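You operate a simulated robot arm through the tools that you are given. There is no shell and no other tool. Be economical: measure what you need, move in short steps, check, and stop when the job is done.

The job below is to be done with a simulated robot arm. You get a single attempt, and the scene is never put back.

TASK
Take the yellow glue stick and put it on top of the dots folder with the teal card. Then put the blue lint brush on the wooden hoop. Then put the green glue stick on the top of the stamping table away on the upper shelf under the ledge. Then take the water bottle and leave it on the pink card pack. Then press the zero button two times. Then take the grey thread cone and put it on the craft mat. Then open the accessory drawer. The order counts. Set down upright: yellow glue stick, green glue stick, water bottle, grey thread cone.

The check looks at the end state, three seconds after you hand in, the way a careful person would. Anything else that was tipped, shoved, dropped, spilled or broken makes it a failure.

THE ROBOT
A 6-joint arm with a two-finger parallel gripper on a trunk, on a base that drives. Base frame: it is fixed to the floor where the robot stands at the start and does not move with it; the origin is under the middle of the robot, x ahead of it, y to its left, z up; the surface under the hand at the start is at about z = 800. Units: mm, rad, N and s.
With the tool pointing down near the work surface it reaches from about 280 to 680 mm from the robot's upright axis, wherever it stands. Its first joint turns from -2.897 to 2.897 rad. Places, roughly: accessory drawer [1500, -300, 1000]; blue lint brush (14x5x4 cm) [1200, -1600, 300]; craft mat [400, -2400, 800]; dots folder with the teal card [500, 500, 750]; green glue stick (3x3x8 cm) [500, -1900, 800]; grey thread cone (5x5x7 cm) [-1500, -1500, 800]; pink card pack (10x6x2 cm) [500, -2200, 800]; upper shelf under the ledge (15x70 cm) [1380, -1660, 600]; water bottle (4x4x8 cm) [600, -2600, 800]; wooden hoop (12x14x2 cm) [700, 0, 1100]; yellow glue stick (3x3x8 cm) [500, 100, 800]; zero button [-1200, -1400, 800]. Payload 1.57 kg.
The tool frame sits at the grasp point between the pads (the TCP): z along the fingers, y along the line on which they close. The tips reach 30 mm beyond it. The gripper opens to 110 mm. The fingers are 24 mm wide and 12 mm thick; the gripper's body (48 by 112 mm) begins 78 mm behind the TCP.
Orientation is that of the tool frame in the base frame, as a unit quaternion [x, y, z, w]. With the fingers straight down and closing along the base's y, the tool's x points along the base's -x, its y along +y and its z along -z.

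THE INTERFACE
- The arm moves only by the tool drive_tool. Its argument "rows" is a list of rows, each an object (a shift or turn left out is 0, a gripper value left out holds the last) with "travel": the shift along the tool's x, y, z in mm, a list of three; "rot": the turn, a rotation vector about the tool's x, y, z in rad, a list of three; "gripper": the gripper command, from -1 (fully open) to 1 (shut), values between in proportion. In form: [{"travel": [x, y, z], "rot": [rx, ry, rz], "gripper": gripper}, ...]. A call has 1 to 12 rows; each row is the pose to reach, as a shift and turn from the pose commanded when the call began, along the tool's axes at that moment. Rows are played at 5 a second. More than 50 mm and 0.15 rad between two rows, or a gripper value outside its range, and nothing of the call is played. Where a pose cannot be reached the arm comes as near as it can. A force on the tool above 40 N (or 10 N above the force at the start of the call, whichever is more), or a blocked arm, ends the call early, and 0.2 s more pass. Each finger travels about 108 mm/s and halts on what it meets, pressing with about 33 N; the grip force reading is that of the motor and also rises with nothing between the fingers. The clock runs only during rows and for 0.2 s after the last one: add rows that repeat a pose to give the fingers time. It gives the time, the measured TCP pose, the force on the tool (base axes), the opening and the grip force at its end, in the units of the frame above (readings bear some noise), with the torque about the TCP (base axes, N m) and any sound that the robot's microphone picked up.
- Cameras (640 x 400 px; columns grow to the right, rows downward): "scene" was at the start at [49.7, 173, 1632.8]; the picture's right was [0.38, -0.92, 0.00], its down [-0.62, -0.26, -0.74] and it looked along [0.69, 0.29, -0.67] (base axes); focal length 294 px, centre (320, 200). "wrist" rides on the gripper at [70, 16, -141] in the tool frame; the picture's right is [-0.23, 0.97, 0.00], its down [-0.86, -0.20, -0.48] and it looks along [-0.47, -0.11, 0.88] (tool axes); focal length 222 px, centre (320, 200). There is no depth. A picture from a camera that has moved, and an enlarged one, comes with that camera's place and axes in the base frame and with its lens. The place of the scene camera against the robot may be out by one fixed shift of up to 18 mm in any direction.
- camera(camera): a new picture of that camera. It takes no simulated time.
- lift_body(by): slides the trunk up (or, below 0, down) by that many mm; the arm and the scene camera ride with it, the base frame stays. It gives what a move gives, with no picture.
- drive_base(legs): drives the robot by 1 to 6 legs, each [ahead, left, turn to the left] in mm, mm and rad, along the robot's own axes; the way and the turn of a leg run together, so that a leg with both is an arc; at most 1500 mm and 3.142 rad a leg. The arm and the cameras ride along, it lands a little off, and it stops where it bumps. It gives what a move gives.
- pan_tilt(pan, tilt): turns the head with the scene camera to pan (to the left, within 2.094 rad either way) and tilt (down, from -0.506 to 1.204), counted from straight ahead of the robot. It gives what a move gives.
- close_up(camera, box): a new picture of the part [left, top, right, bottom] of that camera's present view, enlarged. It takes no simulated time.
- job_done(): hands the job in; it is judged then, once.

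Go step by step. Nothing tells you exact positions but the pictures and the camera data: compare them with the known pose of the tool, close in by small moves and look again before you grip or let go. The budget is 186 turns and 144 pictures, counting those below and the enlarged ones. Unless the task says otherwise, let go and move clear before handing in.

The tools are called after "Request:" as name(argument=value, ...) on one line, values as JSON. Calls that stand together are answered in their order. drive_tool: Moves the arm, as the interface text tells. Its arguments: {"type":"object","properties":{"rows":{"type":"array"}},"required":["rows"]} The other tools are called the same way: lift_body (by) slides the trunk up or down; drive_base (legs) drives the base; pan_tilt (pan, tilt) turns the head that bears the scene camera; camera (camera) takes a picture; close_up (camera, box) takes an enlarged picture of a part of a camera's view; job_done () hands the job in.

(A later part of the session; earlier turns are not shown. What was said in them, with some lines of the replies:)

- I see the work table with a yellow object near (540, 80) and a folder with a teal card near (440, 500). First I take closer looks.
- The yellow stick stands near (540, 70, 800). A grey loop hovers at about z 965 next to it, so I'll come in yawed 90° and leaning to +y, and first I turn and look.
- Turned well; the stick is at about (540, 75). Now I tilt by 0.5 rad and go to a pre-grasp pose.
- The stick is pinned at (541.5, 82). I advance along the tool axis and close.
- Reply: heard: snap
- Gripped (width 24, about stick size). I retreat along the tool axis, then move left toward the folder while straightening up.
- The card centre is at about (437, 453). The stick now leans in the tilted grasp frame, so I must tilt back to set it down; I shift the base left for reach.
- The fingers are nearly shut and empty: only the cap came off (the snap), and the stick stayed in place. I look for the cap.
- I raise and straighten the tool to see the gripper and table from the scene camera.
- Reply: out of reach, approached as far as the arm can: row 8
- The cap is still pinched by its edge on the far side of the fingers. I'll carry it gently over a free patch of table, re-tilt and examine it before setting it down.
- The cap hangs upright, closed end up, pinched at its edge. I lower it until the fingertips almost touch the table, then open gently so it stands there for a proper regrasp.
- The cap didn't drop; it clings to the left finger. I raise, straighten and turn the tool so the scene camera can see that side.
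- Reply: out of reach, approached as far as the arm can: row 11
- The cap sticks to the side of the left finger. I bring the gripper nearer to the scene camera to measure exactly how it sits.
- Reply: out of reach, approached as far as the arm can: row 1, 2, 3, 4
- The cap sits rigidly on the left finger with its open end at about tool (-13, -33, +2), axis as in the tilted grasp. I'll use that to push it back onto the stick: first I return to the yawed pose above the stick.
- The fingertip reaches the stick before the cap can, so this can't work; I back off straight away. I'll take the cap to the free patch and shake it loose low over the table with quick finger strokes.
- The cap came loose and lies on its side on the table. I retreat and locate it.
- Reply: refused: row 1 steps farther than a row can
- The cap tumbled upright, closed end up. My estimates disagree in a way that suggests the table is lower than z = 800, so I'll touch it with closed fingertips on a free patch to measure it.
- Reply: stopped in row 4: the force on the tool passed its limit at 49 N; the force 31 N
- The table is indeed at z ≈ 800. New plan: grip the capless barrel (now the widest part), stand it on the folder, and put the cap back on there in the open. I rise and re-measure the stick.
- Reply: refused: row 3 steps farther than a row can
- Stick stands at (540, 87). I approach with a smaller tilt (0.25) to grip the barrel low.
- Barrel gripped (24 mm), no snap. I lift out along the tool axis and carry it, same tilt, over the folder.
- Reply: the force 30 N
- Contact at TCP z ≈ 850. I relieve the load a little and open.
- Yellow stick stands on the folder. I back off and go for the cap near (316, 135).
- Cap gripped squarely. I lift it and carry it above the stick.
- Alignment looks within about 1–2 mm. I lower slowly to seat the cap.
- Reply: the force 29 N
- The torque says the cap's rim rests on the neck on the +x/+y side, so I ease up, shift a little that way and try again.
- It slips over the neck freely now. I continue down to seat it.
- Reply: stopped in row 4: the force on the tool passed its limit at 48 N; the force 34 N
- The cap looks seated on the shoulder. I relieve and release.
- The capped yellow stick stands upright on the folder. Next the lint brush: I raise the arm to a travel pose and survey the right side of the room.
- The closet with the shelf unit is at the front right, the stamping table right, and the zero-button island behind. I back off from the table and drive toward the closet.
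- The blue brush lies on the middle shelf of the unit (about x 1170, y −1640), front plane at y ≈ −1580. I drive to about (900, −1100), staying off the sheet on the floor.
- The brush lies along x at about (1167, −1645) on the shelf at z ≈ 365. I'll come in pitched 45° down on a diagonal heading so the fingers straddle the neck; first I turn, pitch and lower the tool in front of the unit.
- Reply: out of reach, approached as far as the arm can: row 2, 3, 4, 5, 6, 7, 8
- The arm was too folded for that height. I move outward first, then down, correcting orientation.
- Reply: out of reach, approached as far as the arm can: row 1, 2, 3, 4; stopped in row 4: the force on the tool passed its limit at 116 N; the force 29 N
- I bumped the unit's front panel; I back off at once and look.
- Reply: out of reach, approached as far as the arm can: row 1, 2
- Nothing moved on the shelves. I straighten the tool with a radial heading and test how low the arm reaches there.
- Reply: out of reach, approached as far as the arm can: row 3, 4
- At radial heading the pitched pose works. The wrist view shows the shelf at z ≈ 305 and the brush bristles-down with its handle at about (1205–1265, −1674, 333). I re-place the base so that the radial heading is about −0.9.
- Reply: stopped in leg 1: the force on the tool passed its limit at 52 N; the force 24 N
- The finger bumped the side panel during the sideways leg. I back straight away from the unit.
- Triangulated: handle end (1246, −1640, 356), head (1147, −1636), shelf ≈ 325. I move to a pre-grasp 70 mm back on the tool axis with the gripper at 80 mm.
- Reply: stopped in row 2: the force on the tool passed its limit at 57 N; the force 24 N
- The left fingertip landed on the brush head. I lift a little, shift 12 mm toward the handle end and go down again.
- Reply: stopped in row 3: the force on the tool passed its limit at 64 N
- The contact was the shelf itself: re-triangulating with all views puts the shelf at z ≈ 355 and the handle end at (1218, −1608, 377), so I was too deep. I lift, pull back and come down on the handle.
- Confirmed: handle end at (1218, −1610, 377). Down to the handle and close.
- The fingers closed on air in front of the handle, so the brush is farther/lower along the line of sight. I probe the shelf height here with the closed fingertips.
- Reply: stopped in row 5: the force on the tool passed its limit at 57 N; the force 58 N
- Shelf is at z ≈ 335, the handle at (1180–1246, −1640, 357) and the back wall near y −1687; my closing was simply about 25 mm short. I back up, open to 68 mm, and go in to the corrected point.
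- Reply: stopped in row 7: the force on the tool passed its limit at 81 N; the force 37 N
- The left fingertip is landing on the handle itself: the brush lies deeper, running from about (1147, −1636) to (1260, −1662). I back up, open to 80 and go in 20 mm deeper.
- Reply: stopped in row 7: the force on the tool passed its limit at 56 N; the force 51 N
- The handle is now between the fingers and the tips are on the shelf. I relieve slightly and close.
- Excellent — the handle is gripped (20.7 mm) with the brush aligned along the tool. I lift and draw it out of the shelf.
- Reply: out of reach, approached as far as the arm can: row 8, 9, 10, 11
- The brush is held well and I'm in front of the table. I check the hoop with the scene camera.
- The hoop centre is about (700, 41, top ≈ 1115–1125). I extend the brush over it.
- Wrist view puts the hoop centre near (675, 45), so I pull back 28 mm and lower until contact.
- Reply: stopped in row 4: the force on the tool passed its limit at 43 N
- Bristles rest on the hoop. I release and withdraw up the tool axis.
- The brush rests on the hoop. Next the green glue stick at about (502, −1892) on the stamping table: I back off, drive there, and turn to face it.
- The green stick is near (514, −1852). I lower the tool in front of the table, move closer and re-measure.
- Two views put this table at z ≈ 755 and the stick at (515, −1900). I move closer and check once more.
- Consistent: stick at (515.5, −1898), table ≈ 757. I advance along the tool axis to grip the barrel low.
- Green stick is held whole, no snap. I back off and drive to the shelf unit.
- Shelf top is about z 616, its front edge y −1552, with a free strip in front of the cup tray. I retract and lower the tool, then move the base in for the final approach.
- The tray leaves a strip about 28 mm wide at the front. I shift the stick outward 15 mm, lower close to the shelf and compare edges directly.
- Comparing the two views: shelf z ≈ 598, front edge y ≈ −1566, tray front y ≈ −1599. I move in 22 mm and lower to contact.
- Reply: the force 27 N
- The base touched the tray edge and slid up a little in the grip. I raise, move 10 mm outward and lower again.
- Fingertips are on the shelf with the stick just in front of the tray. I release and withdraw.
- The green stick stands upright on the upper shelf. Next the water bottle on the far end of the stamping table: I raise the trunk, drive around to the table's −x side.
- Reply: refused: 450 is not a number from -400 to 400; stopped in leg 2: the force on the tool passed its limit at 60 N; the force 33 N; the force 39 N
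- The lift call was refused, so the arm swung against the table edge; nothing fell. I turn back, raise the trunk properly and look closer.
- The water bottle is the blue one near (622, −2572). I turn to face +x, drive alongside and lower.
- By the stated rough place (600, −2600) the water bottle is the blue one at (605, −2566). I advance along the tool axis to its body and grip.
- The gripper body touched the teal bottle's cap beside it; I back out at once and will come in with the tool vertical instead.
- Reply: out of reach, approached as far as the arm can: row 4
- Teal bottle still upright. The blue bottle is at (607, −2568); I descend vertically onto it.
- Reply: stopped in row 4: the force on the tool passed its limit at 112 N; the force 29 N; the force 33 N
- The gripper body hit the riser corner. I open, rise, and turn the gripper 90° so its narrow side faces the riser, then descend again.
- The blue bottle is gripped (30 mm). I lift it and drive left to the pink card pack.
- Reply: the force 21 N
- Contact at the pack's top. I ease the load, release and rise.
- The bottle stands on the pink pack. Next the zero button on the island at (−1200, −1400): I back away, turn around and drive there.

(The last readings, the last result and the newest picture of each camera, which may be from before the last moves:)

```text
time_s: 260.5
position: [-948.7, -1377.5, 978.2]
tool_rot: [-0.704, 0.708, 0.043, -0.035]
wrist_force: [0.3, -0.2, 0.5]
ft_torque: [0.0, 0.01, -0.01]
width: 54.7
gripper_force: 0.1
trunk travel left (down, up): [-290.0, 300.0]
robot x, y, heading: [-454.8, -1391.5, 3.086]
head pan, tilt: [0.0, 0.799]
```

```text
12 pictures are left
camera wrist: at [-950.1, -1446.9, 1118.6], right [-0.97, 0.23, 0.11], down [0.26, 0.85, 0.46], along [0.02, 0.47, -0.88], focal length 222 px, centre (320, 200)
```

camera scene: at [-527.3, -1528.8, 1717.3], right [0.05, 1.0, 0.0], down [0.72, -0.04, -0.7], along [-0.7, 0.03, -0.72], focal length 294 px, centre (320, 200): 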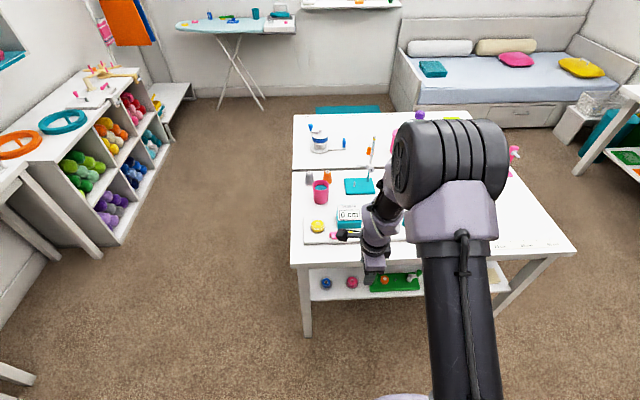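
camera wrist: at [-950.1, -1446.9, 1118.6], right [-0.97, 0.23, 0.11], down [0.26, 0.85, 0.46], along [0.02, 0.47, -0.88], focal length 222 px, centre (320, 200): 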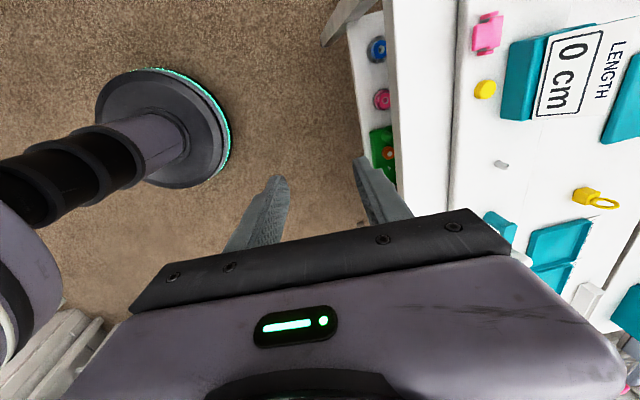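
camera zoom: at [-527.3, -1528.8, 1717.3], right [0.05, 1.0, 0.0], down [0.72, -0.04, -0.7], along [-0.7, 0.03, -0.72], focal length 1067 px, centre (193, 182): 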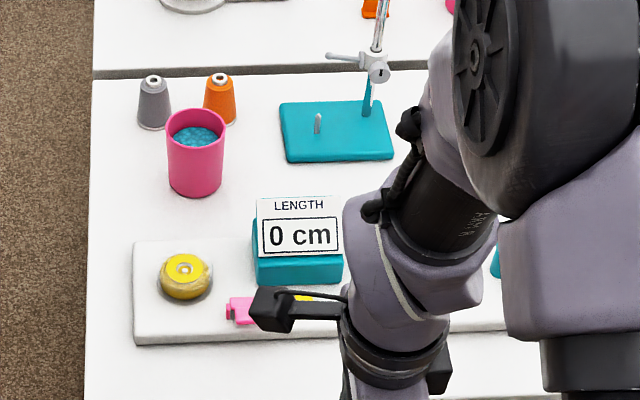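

Request:
close_up(camera="wrist", box=[440, 0, 600, 130])

```text
3.08 times, centred on (520, 65) of wrist
camera zoom: at [-950.1, -1446.9, 1118.6], right [-0.97, 0.23, 0.11], down [0.26, 0.85, 0.46], along [0.02, 0.47, -0.88], focal length 684 px, centre (-295, 615)
```

zoom: 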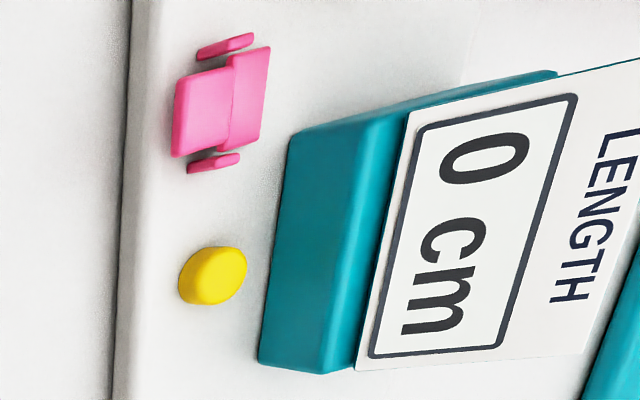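

The yellow round button beside the "LENGTH 0 cm" display is the zero button, near (−1195, −1382). I close the fingers, move in above it and check.

Request:
drive_base(legs=[[130, 0, 0]])

Request:
drive_tool(rows=[{"travel": [4, 35, 15], "gripper": 1}, {"travel": [8, 70, 30], "gripper": 1}, {"travel": [12, 107, 45], "gripper": 1}, {"travel": [12, 107, 65], "gripper": 1}, {"travel": [12, 107, 65], "gripper": 1}])

Request:
camera(camera="wrist")

```text
time_s: 261.8
position: [-1080.5, -1369.9, 978.5]
tool_rot: [-0.703, 0.709, 0.042, -0.034]
wrist_force: [0.6, 0.3, 0.0]
ft_torque: [0.02, -0.03, -0.01]
width: 55.2
gripper_force: 0.0
trunk travel left (down, up): [-290.0, 300.0]
robot x, y, heading: [-583.7, -1385.9, 3.088]
head pan, tilt: [0.0, 0.799]
```

```text
time_s: 263.0
position: [-1193.1, -1380.9, 922.6]
tool_rot: [-0.704, 0.708, 0.042, -0.034]
wrist_force: [-1.0, 0.3, -0.3]
ft_torque: [0.02, 0.0, -0.02]
width: 0.0
gripper_force: 21.5
trunk travel left (down, up): [-290.0, 300.0]
robot x, y, heading: [-581.7, -1387.2, 3.091]
head pan, tilt: [0.0, 0.799]
```

```text
10 pictures are left
camera wrist: at [-1194.2, -1450.5, 1063.8], right [-0.97, 0.23, 0.11], down [0.26, 0.85, 0.46], along [0.02, 0.47, -0.88], focal length 222 px, centre (320, 200)
```

wrist: 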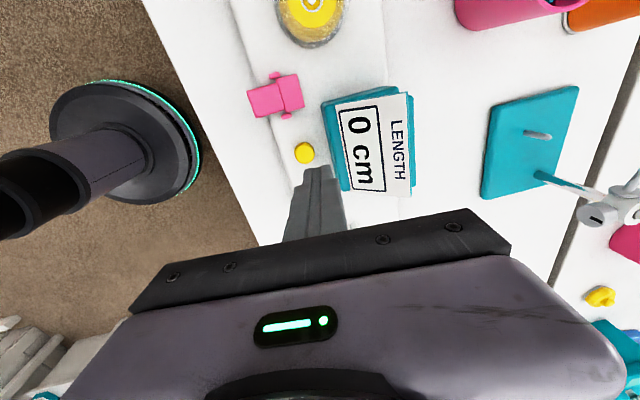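

Button located at (−1186, −1385, 826). I move over it and press gently.

Request:
drive_tool(rows=[{"travel": [5, -11, 20]}, {"travel": [5, -17, 45]}, {"travel": [5, -17, 58]}, {"travel": [5, -17, 58]}])

Request:
drive_tool(rows=[{"travel": [0, -0.3, 3]}, {"travel": [0, -0.6, 5]}, {"travel": [0, -0.8, 7]}, {"travel": [0, -1, 9]}, {"travel": [0, 0, 0]}])

```text
time_s: 264.0
position: [-1182.2, -1384.2, 864.4]
tool_rot: [-0.704, 0.708, 0.042, -0.034]
wrist_force: [-1.1, -0.9, -0.5]
ft_torque: [0.01, -0.01, -0.01]
width: 0.0
gripper_force: 21.8
trunk travel left (down, up): [-290.0, 300.0]
robot x, y, heading: [-581.1, -1386.3, 3.092]
head pan, tilt: [0.0, 0.799]
```

```text
time_s: 265.2
position: [-1181.9, -1385.6, 865.3]
tool_rot: [-0.704, 0.708, 0.042, -0.034]
wrist_force: [-1.0, 0.7, -0.5]
ft_torque: [0.03, -0.01, 0.0]
width: 0.0
gripper_force: 21.4
trunk travel left (down, up): [-290.0, 300.0]
robot x, y, heading: [-581.7, -1385.8, 3.092]
head pan, tilt: [0.0, 0.799]
heard: click
```

One click heard. Second press, identical.

Request:
drive_tool(rows=[{"travel": [0, 0, 0]}, {"travel": [0, -0.3, 3]}, {"travel": [0, -0.6, 5]}, {"travel": [0, -0.8, 7]}, {"travel": [0, -1, 9]}, {"travel": [0, 0, 0]}])

```text
time_s: 266.6
position: [-1184.4, -1385.2, 864.8]
tool_rot: [-0.704, 0.708, 0.042, -0.035]
wrist_force: [0.4, -0.2, -0.3]
ft_torque: [-0.02, 0.04, 0.01]
width: 0.1
gripper_force: 21.4
trunk travel left (down, up): [-290.0, 300.0]
robot x, y, heading: [-582.2, -1386.9, 3.093]
head pan, tilt: [0.0, 0.799]
heard: click
```

Two clicks heard. Now the grey cone near (−1496, −1537): I raise, turn the gripper back and drive to the island's −y side.

Request:
drive_tool(rows=[{"travel": [0, 0, -45]}, {"travel": [0, 0, -80], "rot": [0, 0, -0.143]}, {"travel": [0, 0, -110], "rot": [0, 0, -0.286]}, {"travel": [0, 0, -140], "rot": [0, 0, -0.428]}, {"travel": [0, 0, -150], "rot": [0, 0, -0.571]}, {"travel": [0, 0, -160], "rot": [0, 0, -0.714]}, {"travel": [0, 0, -160], "rot": [0, 0, -0.857]}, {"travel": [0, 0, -160], "rot": [0, 0, -1.0]}, {"travel": [0, 0, -160], "rot": [0, 0, -1.143]}, {"travel": [0, 0, -160], "rot": [0, 0, -1.285]}, {"travel": [0, 0, -160], "rot": [0, 0, -1.428]}, {"travel": [0, 0, -160], "rot": [0, 0, -1.571]}])

Request:
drive_base(legs=[[-150, 0, 0], [0, 0, -1.522], [-740, 0, 0], [0, 1040, 0]])

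Request:
camera(camera="wrist")

```text
time_s: 269.2
position: [-1164.5, -1385.5, 1025.2]
tool_rot: [0.999, -0.002, -0.054, -0.005]
wrist_force: [0.0, -0.4, 0.5]
ft_torque: [0.01, 0.0, -0.02]
width: 0.0
gripper_force: 21.4
trunk travel left (down, up): [-290.0, 300.0]
robot x, y, heading: [-583.4, -1387.5, 3.088]
head pan, tilt: [0.0, 0.799]
```

```text
time_s: 282.8
position: [-1505.4, -1521.6, 1025.0]
tool_rot: [0.719, -0.693, -0.035, -0.041]
wrist_force: [-0.5, -0.1, -0.7]
ft_torque: [-0.03, -0.05, 0.01]
width: 0.1
gripper_force: 21.5
trunk travel left (down, up): [-290.0, 300.0]
robot x, y, heading: [-1483.3, -2107.5, 1.564]
head pan, tilt: [0.0, 0.799]
```

```text
9 pictures are left
camera wrist: at [-1520.0, -1607.1, 1156.6], right [-0.98, 0.19, 0.01], down [0.17, 0.8, 0.57], along [0.1, 0.56, -0.82], focal length 222 px, centre (320, 200)
```

wrist: 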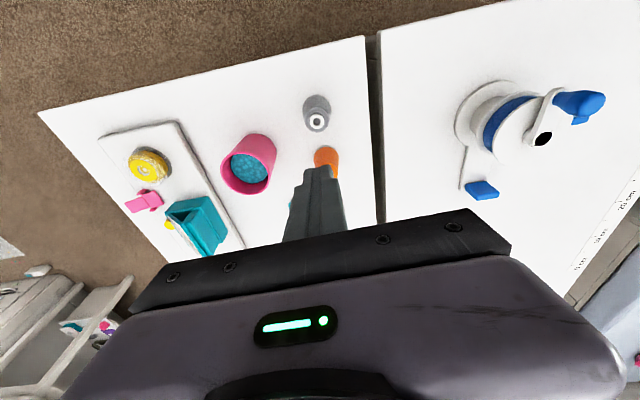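

The grey cone is at (−1505, −1534), clear of its neighbours along x. I open, descend and grip it.

Request:
drive_tool(rows=[{"travel": [20, 1, 0], "gripper": -0.45}, {"travel": [25, 1, 40], "gripper": -0.45}, {"travel": [28, 2, 80], "gripper": -0.45}, {"travel": [31, 2, 120], "gripper": -0.45}, {"travel": [34, 2.5, 155], "gripper": -0.45}, {"travel": [35, 2.5, 178], "gripper": -0.45}, {"travel": [35.5, 2.5, 187], "gripper": -0.45}, {"travel": [35.5, 2.5, 187], "gripper": -0.45}])

Request:
camera(camera="wrist")

```text
time_s: 284.6
position: [-1505.5, -1538.3, 835.8]
tool_rot: [0.718, -0.694, -0.036, -0.041]
wrist_force: [1.0, 0.4, 0.0]
ft_torque: [-0.01, 0.02, -0.03]
width: 79.8
gripper_force: 0.0
trunk travel left (down, up): [-290.0, 300.0]
robot x, y, heading: [-1480.5, -2106.9, 1.565]
head pan, tilt: [0.0, 0.799]
```

```text
8 pictures are left
camera wrist: at [-1519.7, -1622.9, 968.1], right [-0.98, 0.19, 0.01], down [0.17, 0.8, 0.57], along [0.1, 0.56, -0.82], focal length 222 px, centre (320, 200)
```

wrist: 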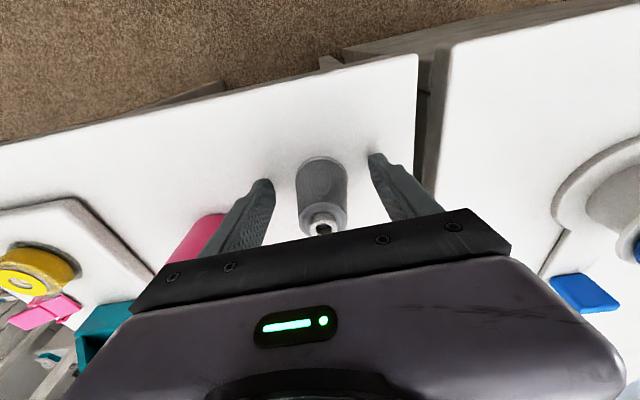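

Request:
drive_tool(rows=[{"gripper": -0.2}, {"gripper": 0.0}, {"gripper": 0.2}, {"gripper": 1}, {"gripper": 1}, {"gripper": 1}])

Request:
drive_tool(rows=[{"travel": [0, 0, -8]}, {"travel": [0, 0, -45]}, {"travel": [0, 0, -90]}, {"travel": [0, 0, -135]}, {"travel": [0, 0, -180]}])

Request:
camera(camera="wrist")

```text
time_s: 286.0
position: [-1505.7, -1539.7, 837.2]
tool_rot: [0.719, -0.693, -0.035, -0.042]
wrist_force: [-0.8, -0.6, 0.3]
ft_torque: [0.01, 0.02, -0.01]
width: 40.5
gripper_force: 32.5
trunk travel left (down, up): [-290.0, 300.0]
robot x, y, heading: [-1484.4, -2102.7, 1.561]
head pan, tilt: [0.0, 0.799]
```

```text
time_s: 287.2
position: [-1506.8, -1557.5, 1015.8]
tool_rot: [0.719, -0.693, -0.035, -0.04]
wrist_force: [-0.3, 0.1, -0.4]
ft_torque: [0.01, 0.0, -0.05]
width: 40.5
gripper_force: 33.2
trunk travel left (down, up): [-290.0, 300.0]
robot x, y, heading: [-1480.9, -2102.9, 1.566]
head pan, tilt: [0.0, 0.799]
```

```text
7 pictures are left
camera wrist: at [-1521.7, -1641.9, 1148.3], right [-0.98, 0.19, 0.01], down [0.17, 0.81, 0.57], along [0.1, 0.56, -0.82], focal length 222 px, centre (320, 200)
```

wrist: 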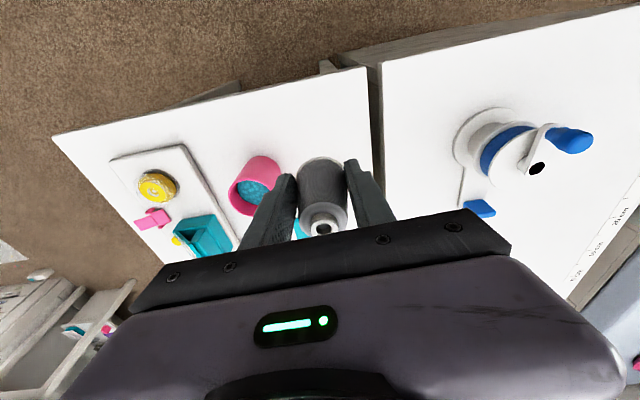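

The cone is held (bottom 37 mm below the TCP). I drive it to the craft mat's free area near (325, −2300).

Request:
drive_base(legs=[[0, 0, -1.566], [1240, 0, 0], [0, -222, 0]])

Request:
camera(camera="wrist")

```text
time_s: 298.6
position: [299.5, -2317.2, 1017.1]
tool_rot: [-0.021, 0.998, -0.004, 0.055]
wrist_force: [-0.4, 0.0, -0.6]
ft_torque: [0.05, 0.0, 0.01]
width: 40.5
gripper_force: 32.5
trunk travel left (down, up): [-290.0, 300.0]
robot x, y, heading: [-247.3, -2346.7, 0.001]
head pan, tilt: [0.0, 0.799]
```

```text
6 pictures are left
camera wrist: at [214.7, -2301.9, 1147.7], right [0.18, 0.98, 0.02], down [0.81, -0.16, 0.57], along [0.56, -0.09, -0.82], focal length 222 px, centre (320, 200)
```

wrist: 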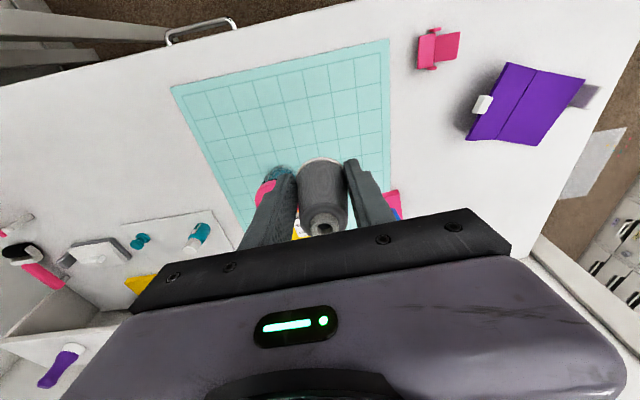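

Request:
drive_tool(rows=[{"travel": [-20, 3, 20]}, {"travel": [-18, 3.7, 65]}, {"travel": [-15, 3.7, 110]}, {"travel": [-12, 3.7, 155]}, {"travel": [-10, 3.7, 195]}, {"travel": [-9.5, 3.7, 210]}, {"travel": [-9.3, 3.7, 214]}, {"travel": [-9.1, 3.7, 217]}, {"travel": [-8.9, 3.7, 220]}, {"travel": [-8.7, 3.7, 223]}, {"travel": [-8.5, 3.7, 226]}])

```text
time_s: 300.9
position: [331.4, -2314.2, 799.4]
tool_rot: [-0.02, 0.998, -0.003, 0.058]
wrist_force: [-14.6, -1.3, 28.5]
ft_torque: [0.03, 0.58, 0.0]
width: 40.3
gripper_force: 33.7
trunk travel left (down, up): [-290.0, 300.0]
robot x, y, heading: [-250.3, -2348.1, 0.006]
head pan, tilt: [0.0, 0.799]
stopped in row 11: the force on the tool passed its limit at 46 N (the readings are from after the stop); the commanded pose is now the measured one
```

The cone is on the mat. I ease, release and rise.

Request:
drive_tool(rows=[{"travel": [0, 0, -2]}, {"travel": [0, 0, -2], "gripper": 0.15}, {"travel": [0, 0, -2], "gripper": 0.0}, {"travel": [0, 0, -2], "gripper": -0.2}, {"travel": [0, 0, -2], "gripper": -0.4}, {"travel": [0, 0, -40], "gripper": -0.4}, {"travel": [0, 0, -85], "gripper": -0.4}, {"travel": [0, 0, -130], "gripper": -0.4}, {"travel": [0, 0, -175], "gripper": -0.4}, {"travel": [0, 0, -220], "gripper": -0.4}])

Request:
camera(camera="wrist")

```text
time_s: 303.1
position: [309.4, -2312.1, 1012.6]
tool_rot: [-0.021, 0.998, -0.004, 0.055]
wrist_force: [-0.2, -0.2, 0.2]
ft_torque: [-0.01, 0.0, -0.01]
width: 76.9
gripper_force: 0.1
trunk travel left (down, up): [-290.0, 300.0]
robot x, y, heading: [-249.0, -2349.0, -0.003]
head pan, tilt: [0.0, 0.799]
```

```text
5 pictures are left
camera wrist: at [223.2, -2296.8, 1144.4], right [0.18, 0.98, 0.02], down [0.8, -0.16, 0.57], along [0.57, -0.09, -0.82], focal length 222 px, centre (320, 200)
```

wrist: 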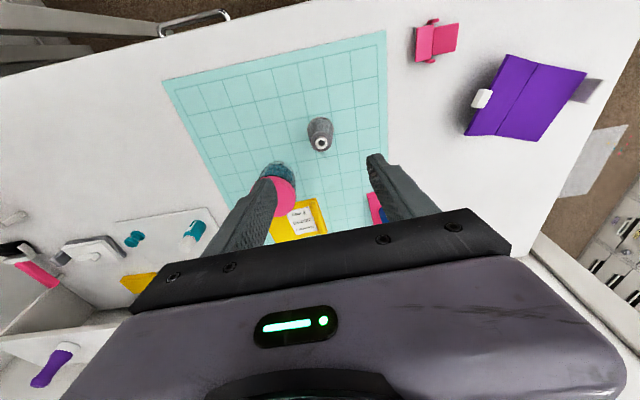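

The cone stands on the mat. Last, the accessory drawer near (1500, −300, 1000): I drive to the closet doorway and look there.

Request:
drive_base(legs=[[-150, 0, 0], [0, 1380, 0], [1250, 0, 0]])

Request:
pan_tilt(pan=0.75, tilt=0.5)

Request:
camera(camera="scene")

```text
time_s: 316.8
position: [1398.9, -909.8, 1013.3]
tool_rot: [-0.034, 0.998, -0.003, 0.056]
wrist_force: [0.7, 0.7, 0.1]
ft_torque: [-0.01, -0.02, -0.02]
width: 76.8
gripper_force: 0.0
trunk travel left (down, up): [-290.0, 300.0]
robot x, y, heading: [842.1, -959.6, 0.022]
head pan, tilt: [0.0, 0.799]
```

```text
time_s: 317.9
position: [1398.5, -909.5, 1012.5]
tool_rot: [-0.034, 0.998, -0.003, 0.056]
wrist_force: [0.1, -0.2, 0.0]
ft_torque: [-0.02, -0.04, 0.0]
width: 76.9
gripper_force: 0.1
trunk travel left (down, up): [-290.0, 300.0]
robot x, y, heading: [846.9, -955.5, 0.025]
head pan, tilt: [0.75, 0.499]
```

```text
4 pictures are left
camera scene: at [876.2, -755.0, 1743.2], right [0.7, -0.72, 0.0], down [-0.34, -0.33, -0.88], along [0.63, 0.61, -0.48], focal length 294 px, centre (320, 200)
```

scene: 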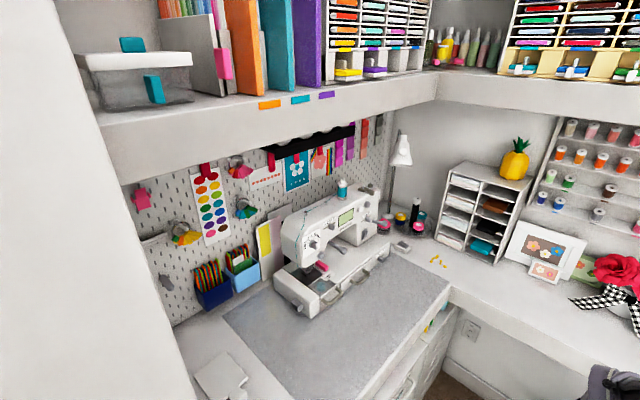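

The accessory drawer belongs to the sewing machine at about (1470, −260). I enlarge that.

Request:
close_up(camera="scene", box=[260, 220, 420, 330])

```text
3.64 times, centred on (340, 275) of scene
camera zoom: at [876.2, -755.0, 1743.2], right [0.7, -0.72, 0.0], down [-0.34, -0.33, -0.88], along [0.63, 0.61, -0.48], focal length 1067 px, centre (247, -73)
```

zoom: 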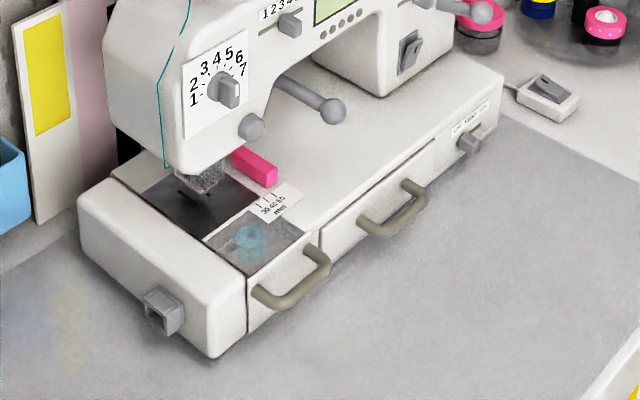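

The long drawer in the machine's front (handle near (1535, −315, ~1000)) is at the stated place. I drive in, turn to face it from a safe distance, and pitch the tool.

Request:
drive_base(legs=[[300, -110, 0], [0, 0, 1.275], [0, -160, 0]])

Request:
drive_tool(rows=[{"travel": [8, 0, 0], "rot": [0, -0.115, 0], "gripper": -0.7}, {"travel": [16, 0, 0], "rot": [0, -0.23, 0], "gripper": -1}, {"travel": [24, 0, 0], "rot": [0, -0.345, 0], "gripper": -1}, {"travel": [32, 0, 0], "rot": [0, -0.46, 0], "gripper": -1}, {"travel": [40, 0, 0], "rot": [0, -0.575, 0], "gripper": -1}, {"travel": [40, 0, 0], "rot": [0, -0.69, 0], "gripper": -1}])

Request:
camera(camera="wrist")

```text
time_s: 324.2
position: [1406.0, -555.2, 1012.6]
tool_rot: [-0.626, 0.778, 0.031, 0.046]
wrist_force: [-0.2, -0.6, 0.1]
ft_torque: [0.01, 0.01, 0.01]
width: 77.1
gripper_force: 0.1
trunk travel left (down, up): [-290.0, 300.0]
robot x, y, heading: [1295.3, -1107.7, 1.312]
head pan, tilt: [0.75, 0.499]
```

```text
time_s: 325.6
position: [1396.7, -594.1, 1008.5]
tool_rot: [-0.579, 0.716, 0.241, 0.307]
wrist_force: [0.5, 0.1, -0.2]
ft_torque: [-0.02, 0.04, -0.01]
width: 110.3
gripper_force: 0.1
trunk travel left (down, up): [-290.0, 300.0]
robot x, y, heading: [1299.2, -1103.7, 1.311]
head pan, tilt: [0.75, 0.499]
```

```text
2 pictures are left
camera wrist: at [1349.1, -736.1, 1055.0], right [-0.92, 0.36, 0.15], down [0.24, 0.2, 0.95], along [0.31, 0.91, -0.27], focal length 222 px, centre (320, 200)
```

wrist: 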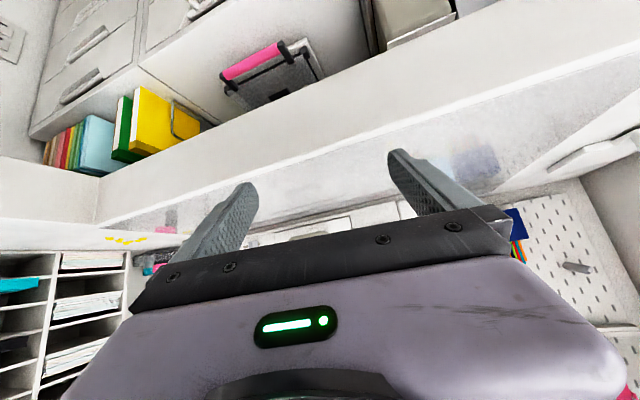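

Request:
close_up(camera="wrist", box=[220, 190, 420, 260])

```text
3.20 times, centred on (320, 225) of wrist
camera zoom: at [1349.1, -736.1, 1055.0], right [-0.92, 0.36, 0.15], down [0.24, 0.2, 0.95], along [0.31, 0.91, -0.27], focal length 711 px, centre (320, 120)
```

zoom: 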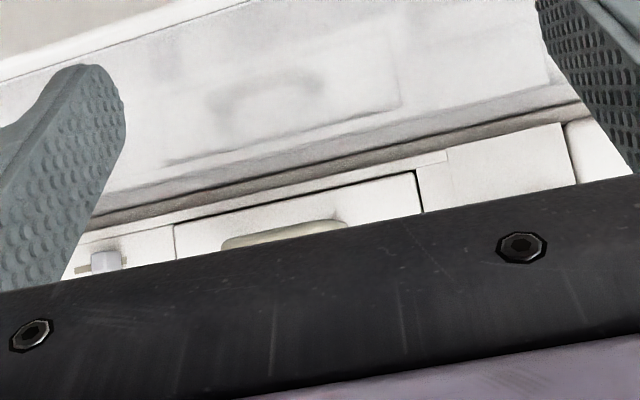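

The drawer handle centre is at (1525, −325, ~1004), about 82 mm long. I shift the tool in line with it and drive the base in.

Request:
drive_tool(rows=[{"travel": [-2, -35, -2], "gripper": -1}, {"travel": [-3.7, -69.7, -3.8], "gripper": -1}, {"travel": [-3.7, -69.7, -3.8], "gripper": -1}])

Request:
drive_base(legs=[[215, 0, 0]])

```text
time_s: 326.4
position: [1465.6, -608.1, 1012.8]
tool_rot: [-0.579, 0.715, 0.243, 0.308]
wrist_force: [-0.5, -0.2, 0.3]
ft_torque: [-0.03, 0.02, -0.01]
width: 109.9
gripper_force: 0.1
trunk travel left (down, up): [-290.0, 300.0]
robot x, y, heading: [1294.3, -1105.3, 1.313]
head pan, tilt: [0.75, 0.499]
```

```text
time_s: 328.1
position: [1518.7, -400.0, 1013.2]
tool_rot: [-0.58, 0.715, 0.242, 0.306]
wrist_force: [0.1, 0.9, -0.1]
ft_torque: [-0.01, 0.0, 0.0]
width: 109.9
gripper_force: 0.0
trunk travel left (down, up): [-290.0, 300.0]
robot x, y, heading: [1352.2, -894.2, 1.316]
head pan, tilt: [0.75, 0.499]
```

Request:
drive_tool(rows=[{"travel": [-15, 3, 15]}, {"travel": [-30, 6, 30]}, {"travel": [-40, 8.5, 40]}, {"travel": [-45, 9.5, 45]}, {"travel": [-45, 9.5, 45], "gripper": -0.7}, {"travel": [-45, 9.5, 45], "gripper": -0.4}, {"travel": [-45, 9.5, 45], "gripper": 0}, {"travel": [-45, 9.5, 45], "gripper": 1}, {"travel": [-45, 9.5, 45], "gripper": 1}])

```text
time_s: 329.1
position: [1519.4, -347.1, 1013.0]
tool_rot: [-0.582, 0.715, 0.239, 0.304]
wrist_force: [-9.6, -19.3, 13.2]
ft_torque: [0.21, 0.76, 1.41]
width: 97.3
gripper_force: 2.3
trunk travel left (down, up): [-290.0, 300.0]
robot x, y, heading: [1353.3, -898.0, 1.314]
head pan, tilt: [0.75, 0.499]
stopped in row 5: the force on the tool passed its limit at 45 N (the readings are from after the stop); the commanded pose is now the measured one
```

The left fingertip met the neighbouring handle. I back off a bit, narrow to 96 mm, shift right, and go in again.

Request:
drive_tool(rows=[{"travel": [12, 0, -12], "gripper": -0.74}, {"travel": [12, -5, -12], "gripper": -0.74}, {"travel": [5, -5, -5], "gripper": -0.74}, {"travel": [-2, -4, 1], "gripper": -0.74}, {"travel": [-8.9, -3, 7.8], "gripper": -0.74}, {"travel": [-8.9, -3, 7.8], "gripper": -0.5}, {"travel": [-8.9, -3, 7.8], "gripper": -0.3}, {"travel": [-8.9, -3, 7.8], "gripper": 0.2}, {"travel": [-8.9, -3, 7.8], "gripper": 0.8}, {"travel": [-8.9, -3, 7.8], "gripper": 1}])

```text
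time_s: 330.2
position: [1525.8, -345.7, 1011.9]
tool_rot: [-0.583, 0.717, 0.238, 0.299]
wrist_force: [-2.4, -25.5, 20.3]
ft_torque: [0.47, 1.04, 1.41]
width: 92.8
gripper_force: 0.0
trunk travel left (down, up): [-290.0, 300.0]
robot x, y, heading: [1351.8, -897.3, 1.321]
head pan, tilt: [0.75, 0.499]
stopped in row 5: the force on the tool passed its limit at 47 N (the readings are from after the stop); the commanded pose is now the measured one
```

Contact may simply be the drawer face. I ease back 3 mm and close to feel the handle.

Request:
drive_tool(rows=[{"travel": [2, 0, -2], "gripper": -0.65}, {"travel": [2, 0, -2], "gripper": -0.5}, {"travel": [2, 0, -2], "gripper": -0.3}, {"travel": [2, 0, -2], "gripper": 0.0}, {"travel": [2, 0, -2], "gripper": 0.5}, {"travel": [2, 0, -2], "gripper": 1}, {"travel": [2, 0, -2], "gripper": 1}])

```text
time_s: 331.9
position: [1524.2, -344.8, 1009.1]
tool_rot: [-0.583, 0.718, 0.235, 0.299]
wrist_force: [-8.5, -14.7, -5.3]
ft_torque: [-0.3, -0.09, 0.36]
width: 80.9
gripper_force: 44.5
trunk travel left (down, up): [-290.0, 300.0]
robot x, y, heading: [1353.5, -894.8, 1.318]
head pan, tilt: [0.75, 0.499]
```

The handle is gripped (81 mm, firm). I pull straight out slowly.

Request:
drive_tool(rows=[{"travel": [7, -0.6, -7]}, {"travel": [14, -1.2, -14]}, {"travel": [21, -1.8, -21]}, {"travel": [28, -2.4, -28]}, {"travel": [35, -3, -35]}, {"travel": [42, -3.6, -42]}])

```text
time_s: 333.3
position: [1514.4, -404.0, 1005.3]
tool_rot: [-0.584, 0.72, 0.233, 0.294]
wrist_force: [-13.8, -2.0, -32.9]
ft_torque: [-0.24, 1.26, 0.42]
width: 57.3
gripper_force: 44.1
trunk travel left (down, up): [-290.0, 300.0]
robot x, y, heading: [1351.2, -898.6, 1.308]
head pan, tilt: [0.75, 0.499]
stopped in row 6: the force on the tool passed its limit at 41 N (the readings are from after the stop); the commanded pose is now the measured one
```

Something is moving with the hand and is still gripped. I continue the pull.

Request:
drive_tool(rows=[{"travel": [7, -0.6, -5]}, {"travel": [14, -1.2, -11]}, {"travel": [21, -1.8, -18]}, {"travel": [28, -2.4, -25]}])

```text
time_s: 334.3
position: [1513.4, -439.1, 1007.8]
tool_rot: [-0.58, 0.72, 0.235, 0.3]
wrist_force: [0.0, -0.6, 0.0]
ft_torque: [-0.05, 0.0, 0.0]
width: 0.0
gripper_force: 21.0
trunk travel left (down, up): [-290.0, 300.0]
robot x, y, heading: [1353.0, -900.5, 1.311]
head pan, tilt: [0.75, 0.499]
```

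The grip slipped off. I raise and back the hand with fingers open, to use my last picture on the drawer's state.

Request:
drive_tool(rows=[{"travel": [-7, -5, -44], "gripper": -1}, {"travel": [-14, -11, -88], "gripper": -1}, {"travel": [-21.7, -16.8, -133], "gripper": -1}, {"travel": [-21.7, -16.8, -133], "gripper": -1}])

Request:
camera(camera="wrist")

```text
time_s: 335.3
position: [1533.5, -480.0, 1118.1]
tool_rot: [-0.581, 0.72, 0.234, 0.298]
wrist_force: [0.4, 0.4, -0.7]
ft_torque: [-0.05, 0.0, 0.0]
width: 110.0
gripper_force: 0.0
out of reach, approached as far as the arm can: row 2, 3, 4
trunk travel left (down, up): [-290.0, 300.0]
robot x, y, heading: [1354.9, -903.2, 1.314]
head pan, tilt: [0.75, 0.499]
```

```text
0 pictures are left
camera wrist: at [1486.0, -620.7, 1168.7], right [-0.92, 0.37, 0.15], down [0.25, 0.23, 0.94], along [0.31, 0.9, -0.3], focal length 222 px, centre (320, 200)
```

wrist: 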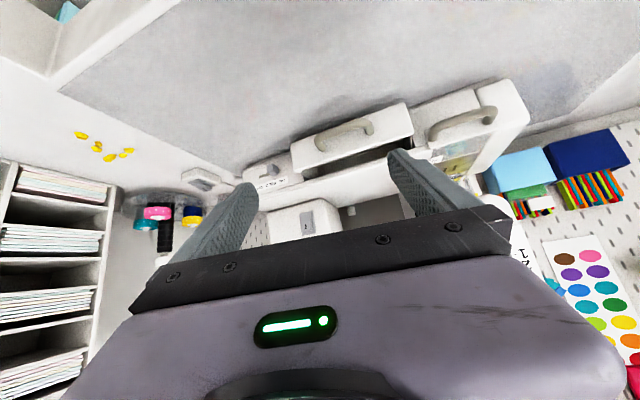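

The drawer has slid out about 40 mm. I'll regrip its handle (now near y −367) and pull it further.

Request:
drive_tool(rows=[{"travel": [17, 5, 10], "gripper": -0.74}, {"travel": [30, 10, 45], "gripper": -0.74}, {"travel": [42, 13, 75], "gripper": -0.74}, {"travel": [51.7, 15.9, 99], "gripper": -0.74}, {"travel": [51.7, 15.9, 99], "gripper": -0.74}])

```text
time_s: 336.5
position: [1526.0, -443.6, 1009.9]
tool_rot: [-0.581, 0.72, 0.235, 0.299]
wrist_force: [0.3, -0.7, 0.1]
ft_torque: [-0.02, 0.01, -0.01]
width: 95.7
gripper_force: 0.0
out of reach, approached as far as the arm can: row 1
trunk travel left (down, up): [-290.0, 300.0]
robot x, y, heading: [1349.1, -898.8, 1.308]
head pan, tilt: [0.75, 0.499]
```

Request:
drive_tool(rows=[{"travel": [-14, 5, 14]}, {"travel": [-28, 10, 27]}, {"travel": [-37, 13, 36]}, {"travel": [-39, 14, 38.5]}, {"travel": [-39, 14, 38.5], "gripper": -0.6}, {"travel": [-39, 14, 38.5], "gripper": -0.4}, {"travel": [-39, 14, 38.5], "gripper": 0}, {"travel": [-39, 14, 38.5], "gripper": 0.5}, {"travel": [-39, 14, 38.5], "gripper": 1}, {"travel": [-39, 14, 38.5], "gripper": 1}])

```text
time_s: 338.7
position: [1522.8, -389.0, 1010.2]
tool_rot: [-0.581, 0.72, 0.233, 0.299]
wrist_force: [-25.3, -0.8, -6.3]
ft_torque: [0.05, 0.78, 0.83]
width: 76.5
gripper_force: 45.3
trunk travel left (down, up): [-290.0, 300.0]
robot x, y, heading: [1351.1, -899.1, 1.312]
head pan, tilt: [0.75, 0.499]
```

Request:
drive_tool(rows=[{"travel": [4.5, 2, -4.5]}, {"travel": [11, 1, -11]}, {"travel": [17.5, -1, -17.5]}, {"travel": [24.5, -3, -24.5]}, {"travel": [31.5, -5, -31.5]}, {"travel": [38, -7.5, -38]}, {"travel": [45, -9.5, -45]}])

```text
time_s: 340.2
position: [1517.8, -446.7, 1010.5]
tool_rot: [-0.584, 0.717, 0.237, 0.298]
wrist_force: [-0.1, -0.4, -0.3]
ft_torque: [0.0, 0.02, 0.0]
width: 0.0
gripper_force: 21.3
trunk travel left (down, up): [-290.0, 300.0]
robot x, y, heading: [1348.0, -898.2, 1.312]
head pan, tilt: [0.75, 0.499]
stopped in row 7: the force on the tool passed its limit at 54 N (the readings are from after the stop); the commanded pose is now the measured one
```

Force peaked at 54 N before slipping, which hints at the end stop. I check where the handle is now by closing gently at y ≈ −420.

Request:
drive_tool(rows=[{"travel": [0, 0, 0], "gripper": -0.74}, {"travel": [0, 0, 0], "gripper": -0.74}, {"travel": [0, -2, 0], "gripper": -0.74}, {"travel": [0, -3, 0], "gripper": -0.74}, {"travel": [-10, 1, 10], "gripper": -0.74}, {"travel": [-19, 3, 18.5], "gripper": -0.74}, {"travel": [-19, 3, 18.5], "gripper": -0.4}, {"travel": [-19, 3, 18.5], "gripper": 0}, {"travel": [-19, 3, 18.5], "gripper": 0.5}, {"travel": [-19, 3, 18.5], "gripper": 1}, {"travel": [-19, 3, 18.5], "gripper": 1}])

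```text
time_s: 342.6
position: [1521.0, -421.0, 1007.4]
tool_rot: [-0.584, 0.719, 0.235, 0.295]
wrist_force: [14.4, -1.2, -14.7]
ft_torque: [-0.43, -0.18, -0.81]
width: 74.8
gripper_force: 44.7
trunk travel left (down, up): [-290.0, 300.0]
robot x, y, heading: [1351.5, -898.3, 1.316]
head pan, tilt: [0.75, 0.499]
```

The handle has come out a further ~33 mm (about 75 mm in all). One more pull to find the stop.

Request:
drive_tool(rows=[{"travel": [4.5, -1.5, -4.5]}, {"travel": [9, -3, -9]}, {"travel": [13.5, -4.5, -13.5]}, {"travel": [18, -6, -18]}])

```text
time_s: 343.6
position: [1513.7, -447.3, 1009.0]
tool_rot: [-0.594, 0.712, 0.238, 0.291]
wrist_force: [0.7, 0.4, 0.3]
ft_torque: [-0.05, 0.06, 0.06]
width: 0.0
gripper_force: 21.7
trunk travel left (down, up): [-290.0, 300.0]
robot x, y, heading: [1349.4, -894.3, 1.322]
head pan, tilt: [0.75, 0.499]
stopped in row 4: the force on the tool passed its limit at 76 N (the readings are from after the stop); the commanded pose is now the measured one
```

Request:
drive_tool(rows=[{"travel": [3, 0, -3], "gripper": -0.74}, {"travel": [3, -4, -3], "gripper": -0.74}, {"travel": [3, -7, -3], "gripper": -0.74}, {"travel": [-3, -6, 3], "gripper": -0.74}, {"travel": [-7, -5, 7], "gripper": -0.74}, {"travel": [-7, -5, 7], "gripper": -0.4}, {"travel": [-7, -5, 7], "gripper": 0}, {"travel": [-7, -5, 7], "gripper": 0.5}, {"travel": [-7, -5, 7], "gripper": 1}, {"travel": [-7, -5, 7], "gripper": 1}])

```text
time_s: 345.8
position: [1521.2, -437.1, 1007.6]
tool_rot: [-0.592, 0.713, 0.237, 0.291]
wrist_force: [1.0, 0.3, -0.8]
ft_torque: [0.02, 0.0, 0.01]
width: 0.0
gripper_force: 21.5
trunk travel left (down, up): [-290.0, 300.0]
robot x, y, heading: [1354.0, -898.9, 1.316]
head pan, tilt: [0.75, 0.499]
```

At the same place despite a 76 N pull: the drawer is at its stop, fully open. I back clear and hand in.

Request:
drive_base(legs=[[-180, 0, 0]])

Request:
job_done()

```text
time_s: 347.3
position: [1473.2, -611.3, 1008.5]
tool_rot: [-0.594, 0.711, 0.238, 0.29]
wrist_force: [-0.8, 0.1, 0.8]
ft_torque: [-0.01, 0.02, -0.01]
width: 0.0
gripper_force: 21.0
trunk travel left (down, up): [-290.0, 300.0]
robot x, y, heading: [1307.5, -1069.9, 1.323]
head pan, tilt: [0.75, 0.499]
```

```text
The job is handed in.
```

I carried out all seven steps in order and handed the job in. I don't know the verdict, and some of it is doubtful.

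- **Yellow glue stick:** its cap snapped off on the first grip. I stood the stick on the folder, then seated the cap back on it; it looked upright and capped.
- **Blue lint brush:** it lies on the wooden hoop.
- **Green glue stick:** it stands upright at the front edge of the upper shelf, in a narrow strip in front of the cup tray.
- **Water bottle:** I took it to be the blue bottle with the nozzle, because it was closest to the stated place. A teal bottle nearby was also about the right size, so I may have moved the wrong one. The blue bottle stands on the pink card pack.
- **Zero button:** I pressed the yellow button twice and heard two clicks.
- **Grey thread cone:** it stands on the craft mat.
- **Accessory drawer:** I pulled it out about 75 mm in two pulls. A third, at 76 N, did not move it, so I take it to be fully open. I had no pictures left to confirm that.

I also bumped several things: the shelf unit, the stamping table's edge, the riser behind the bottles and the teal bottle's cap. I saw nothing fall or shift, but I did not check each one closely.
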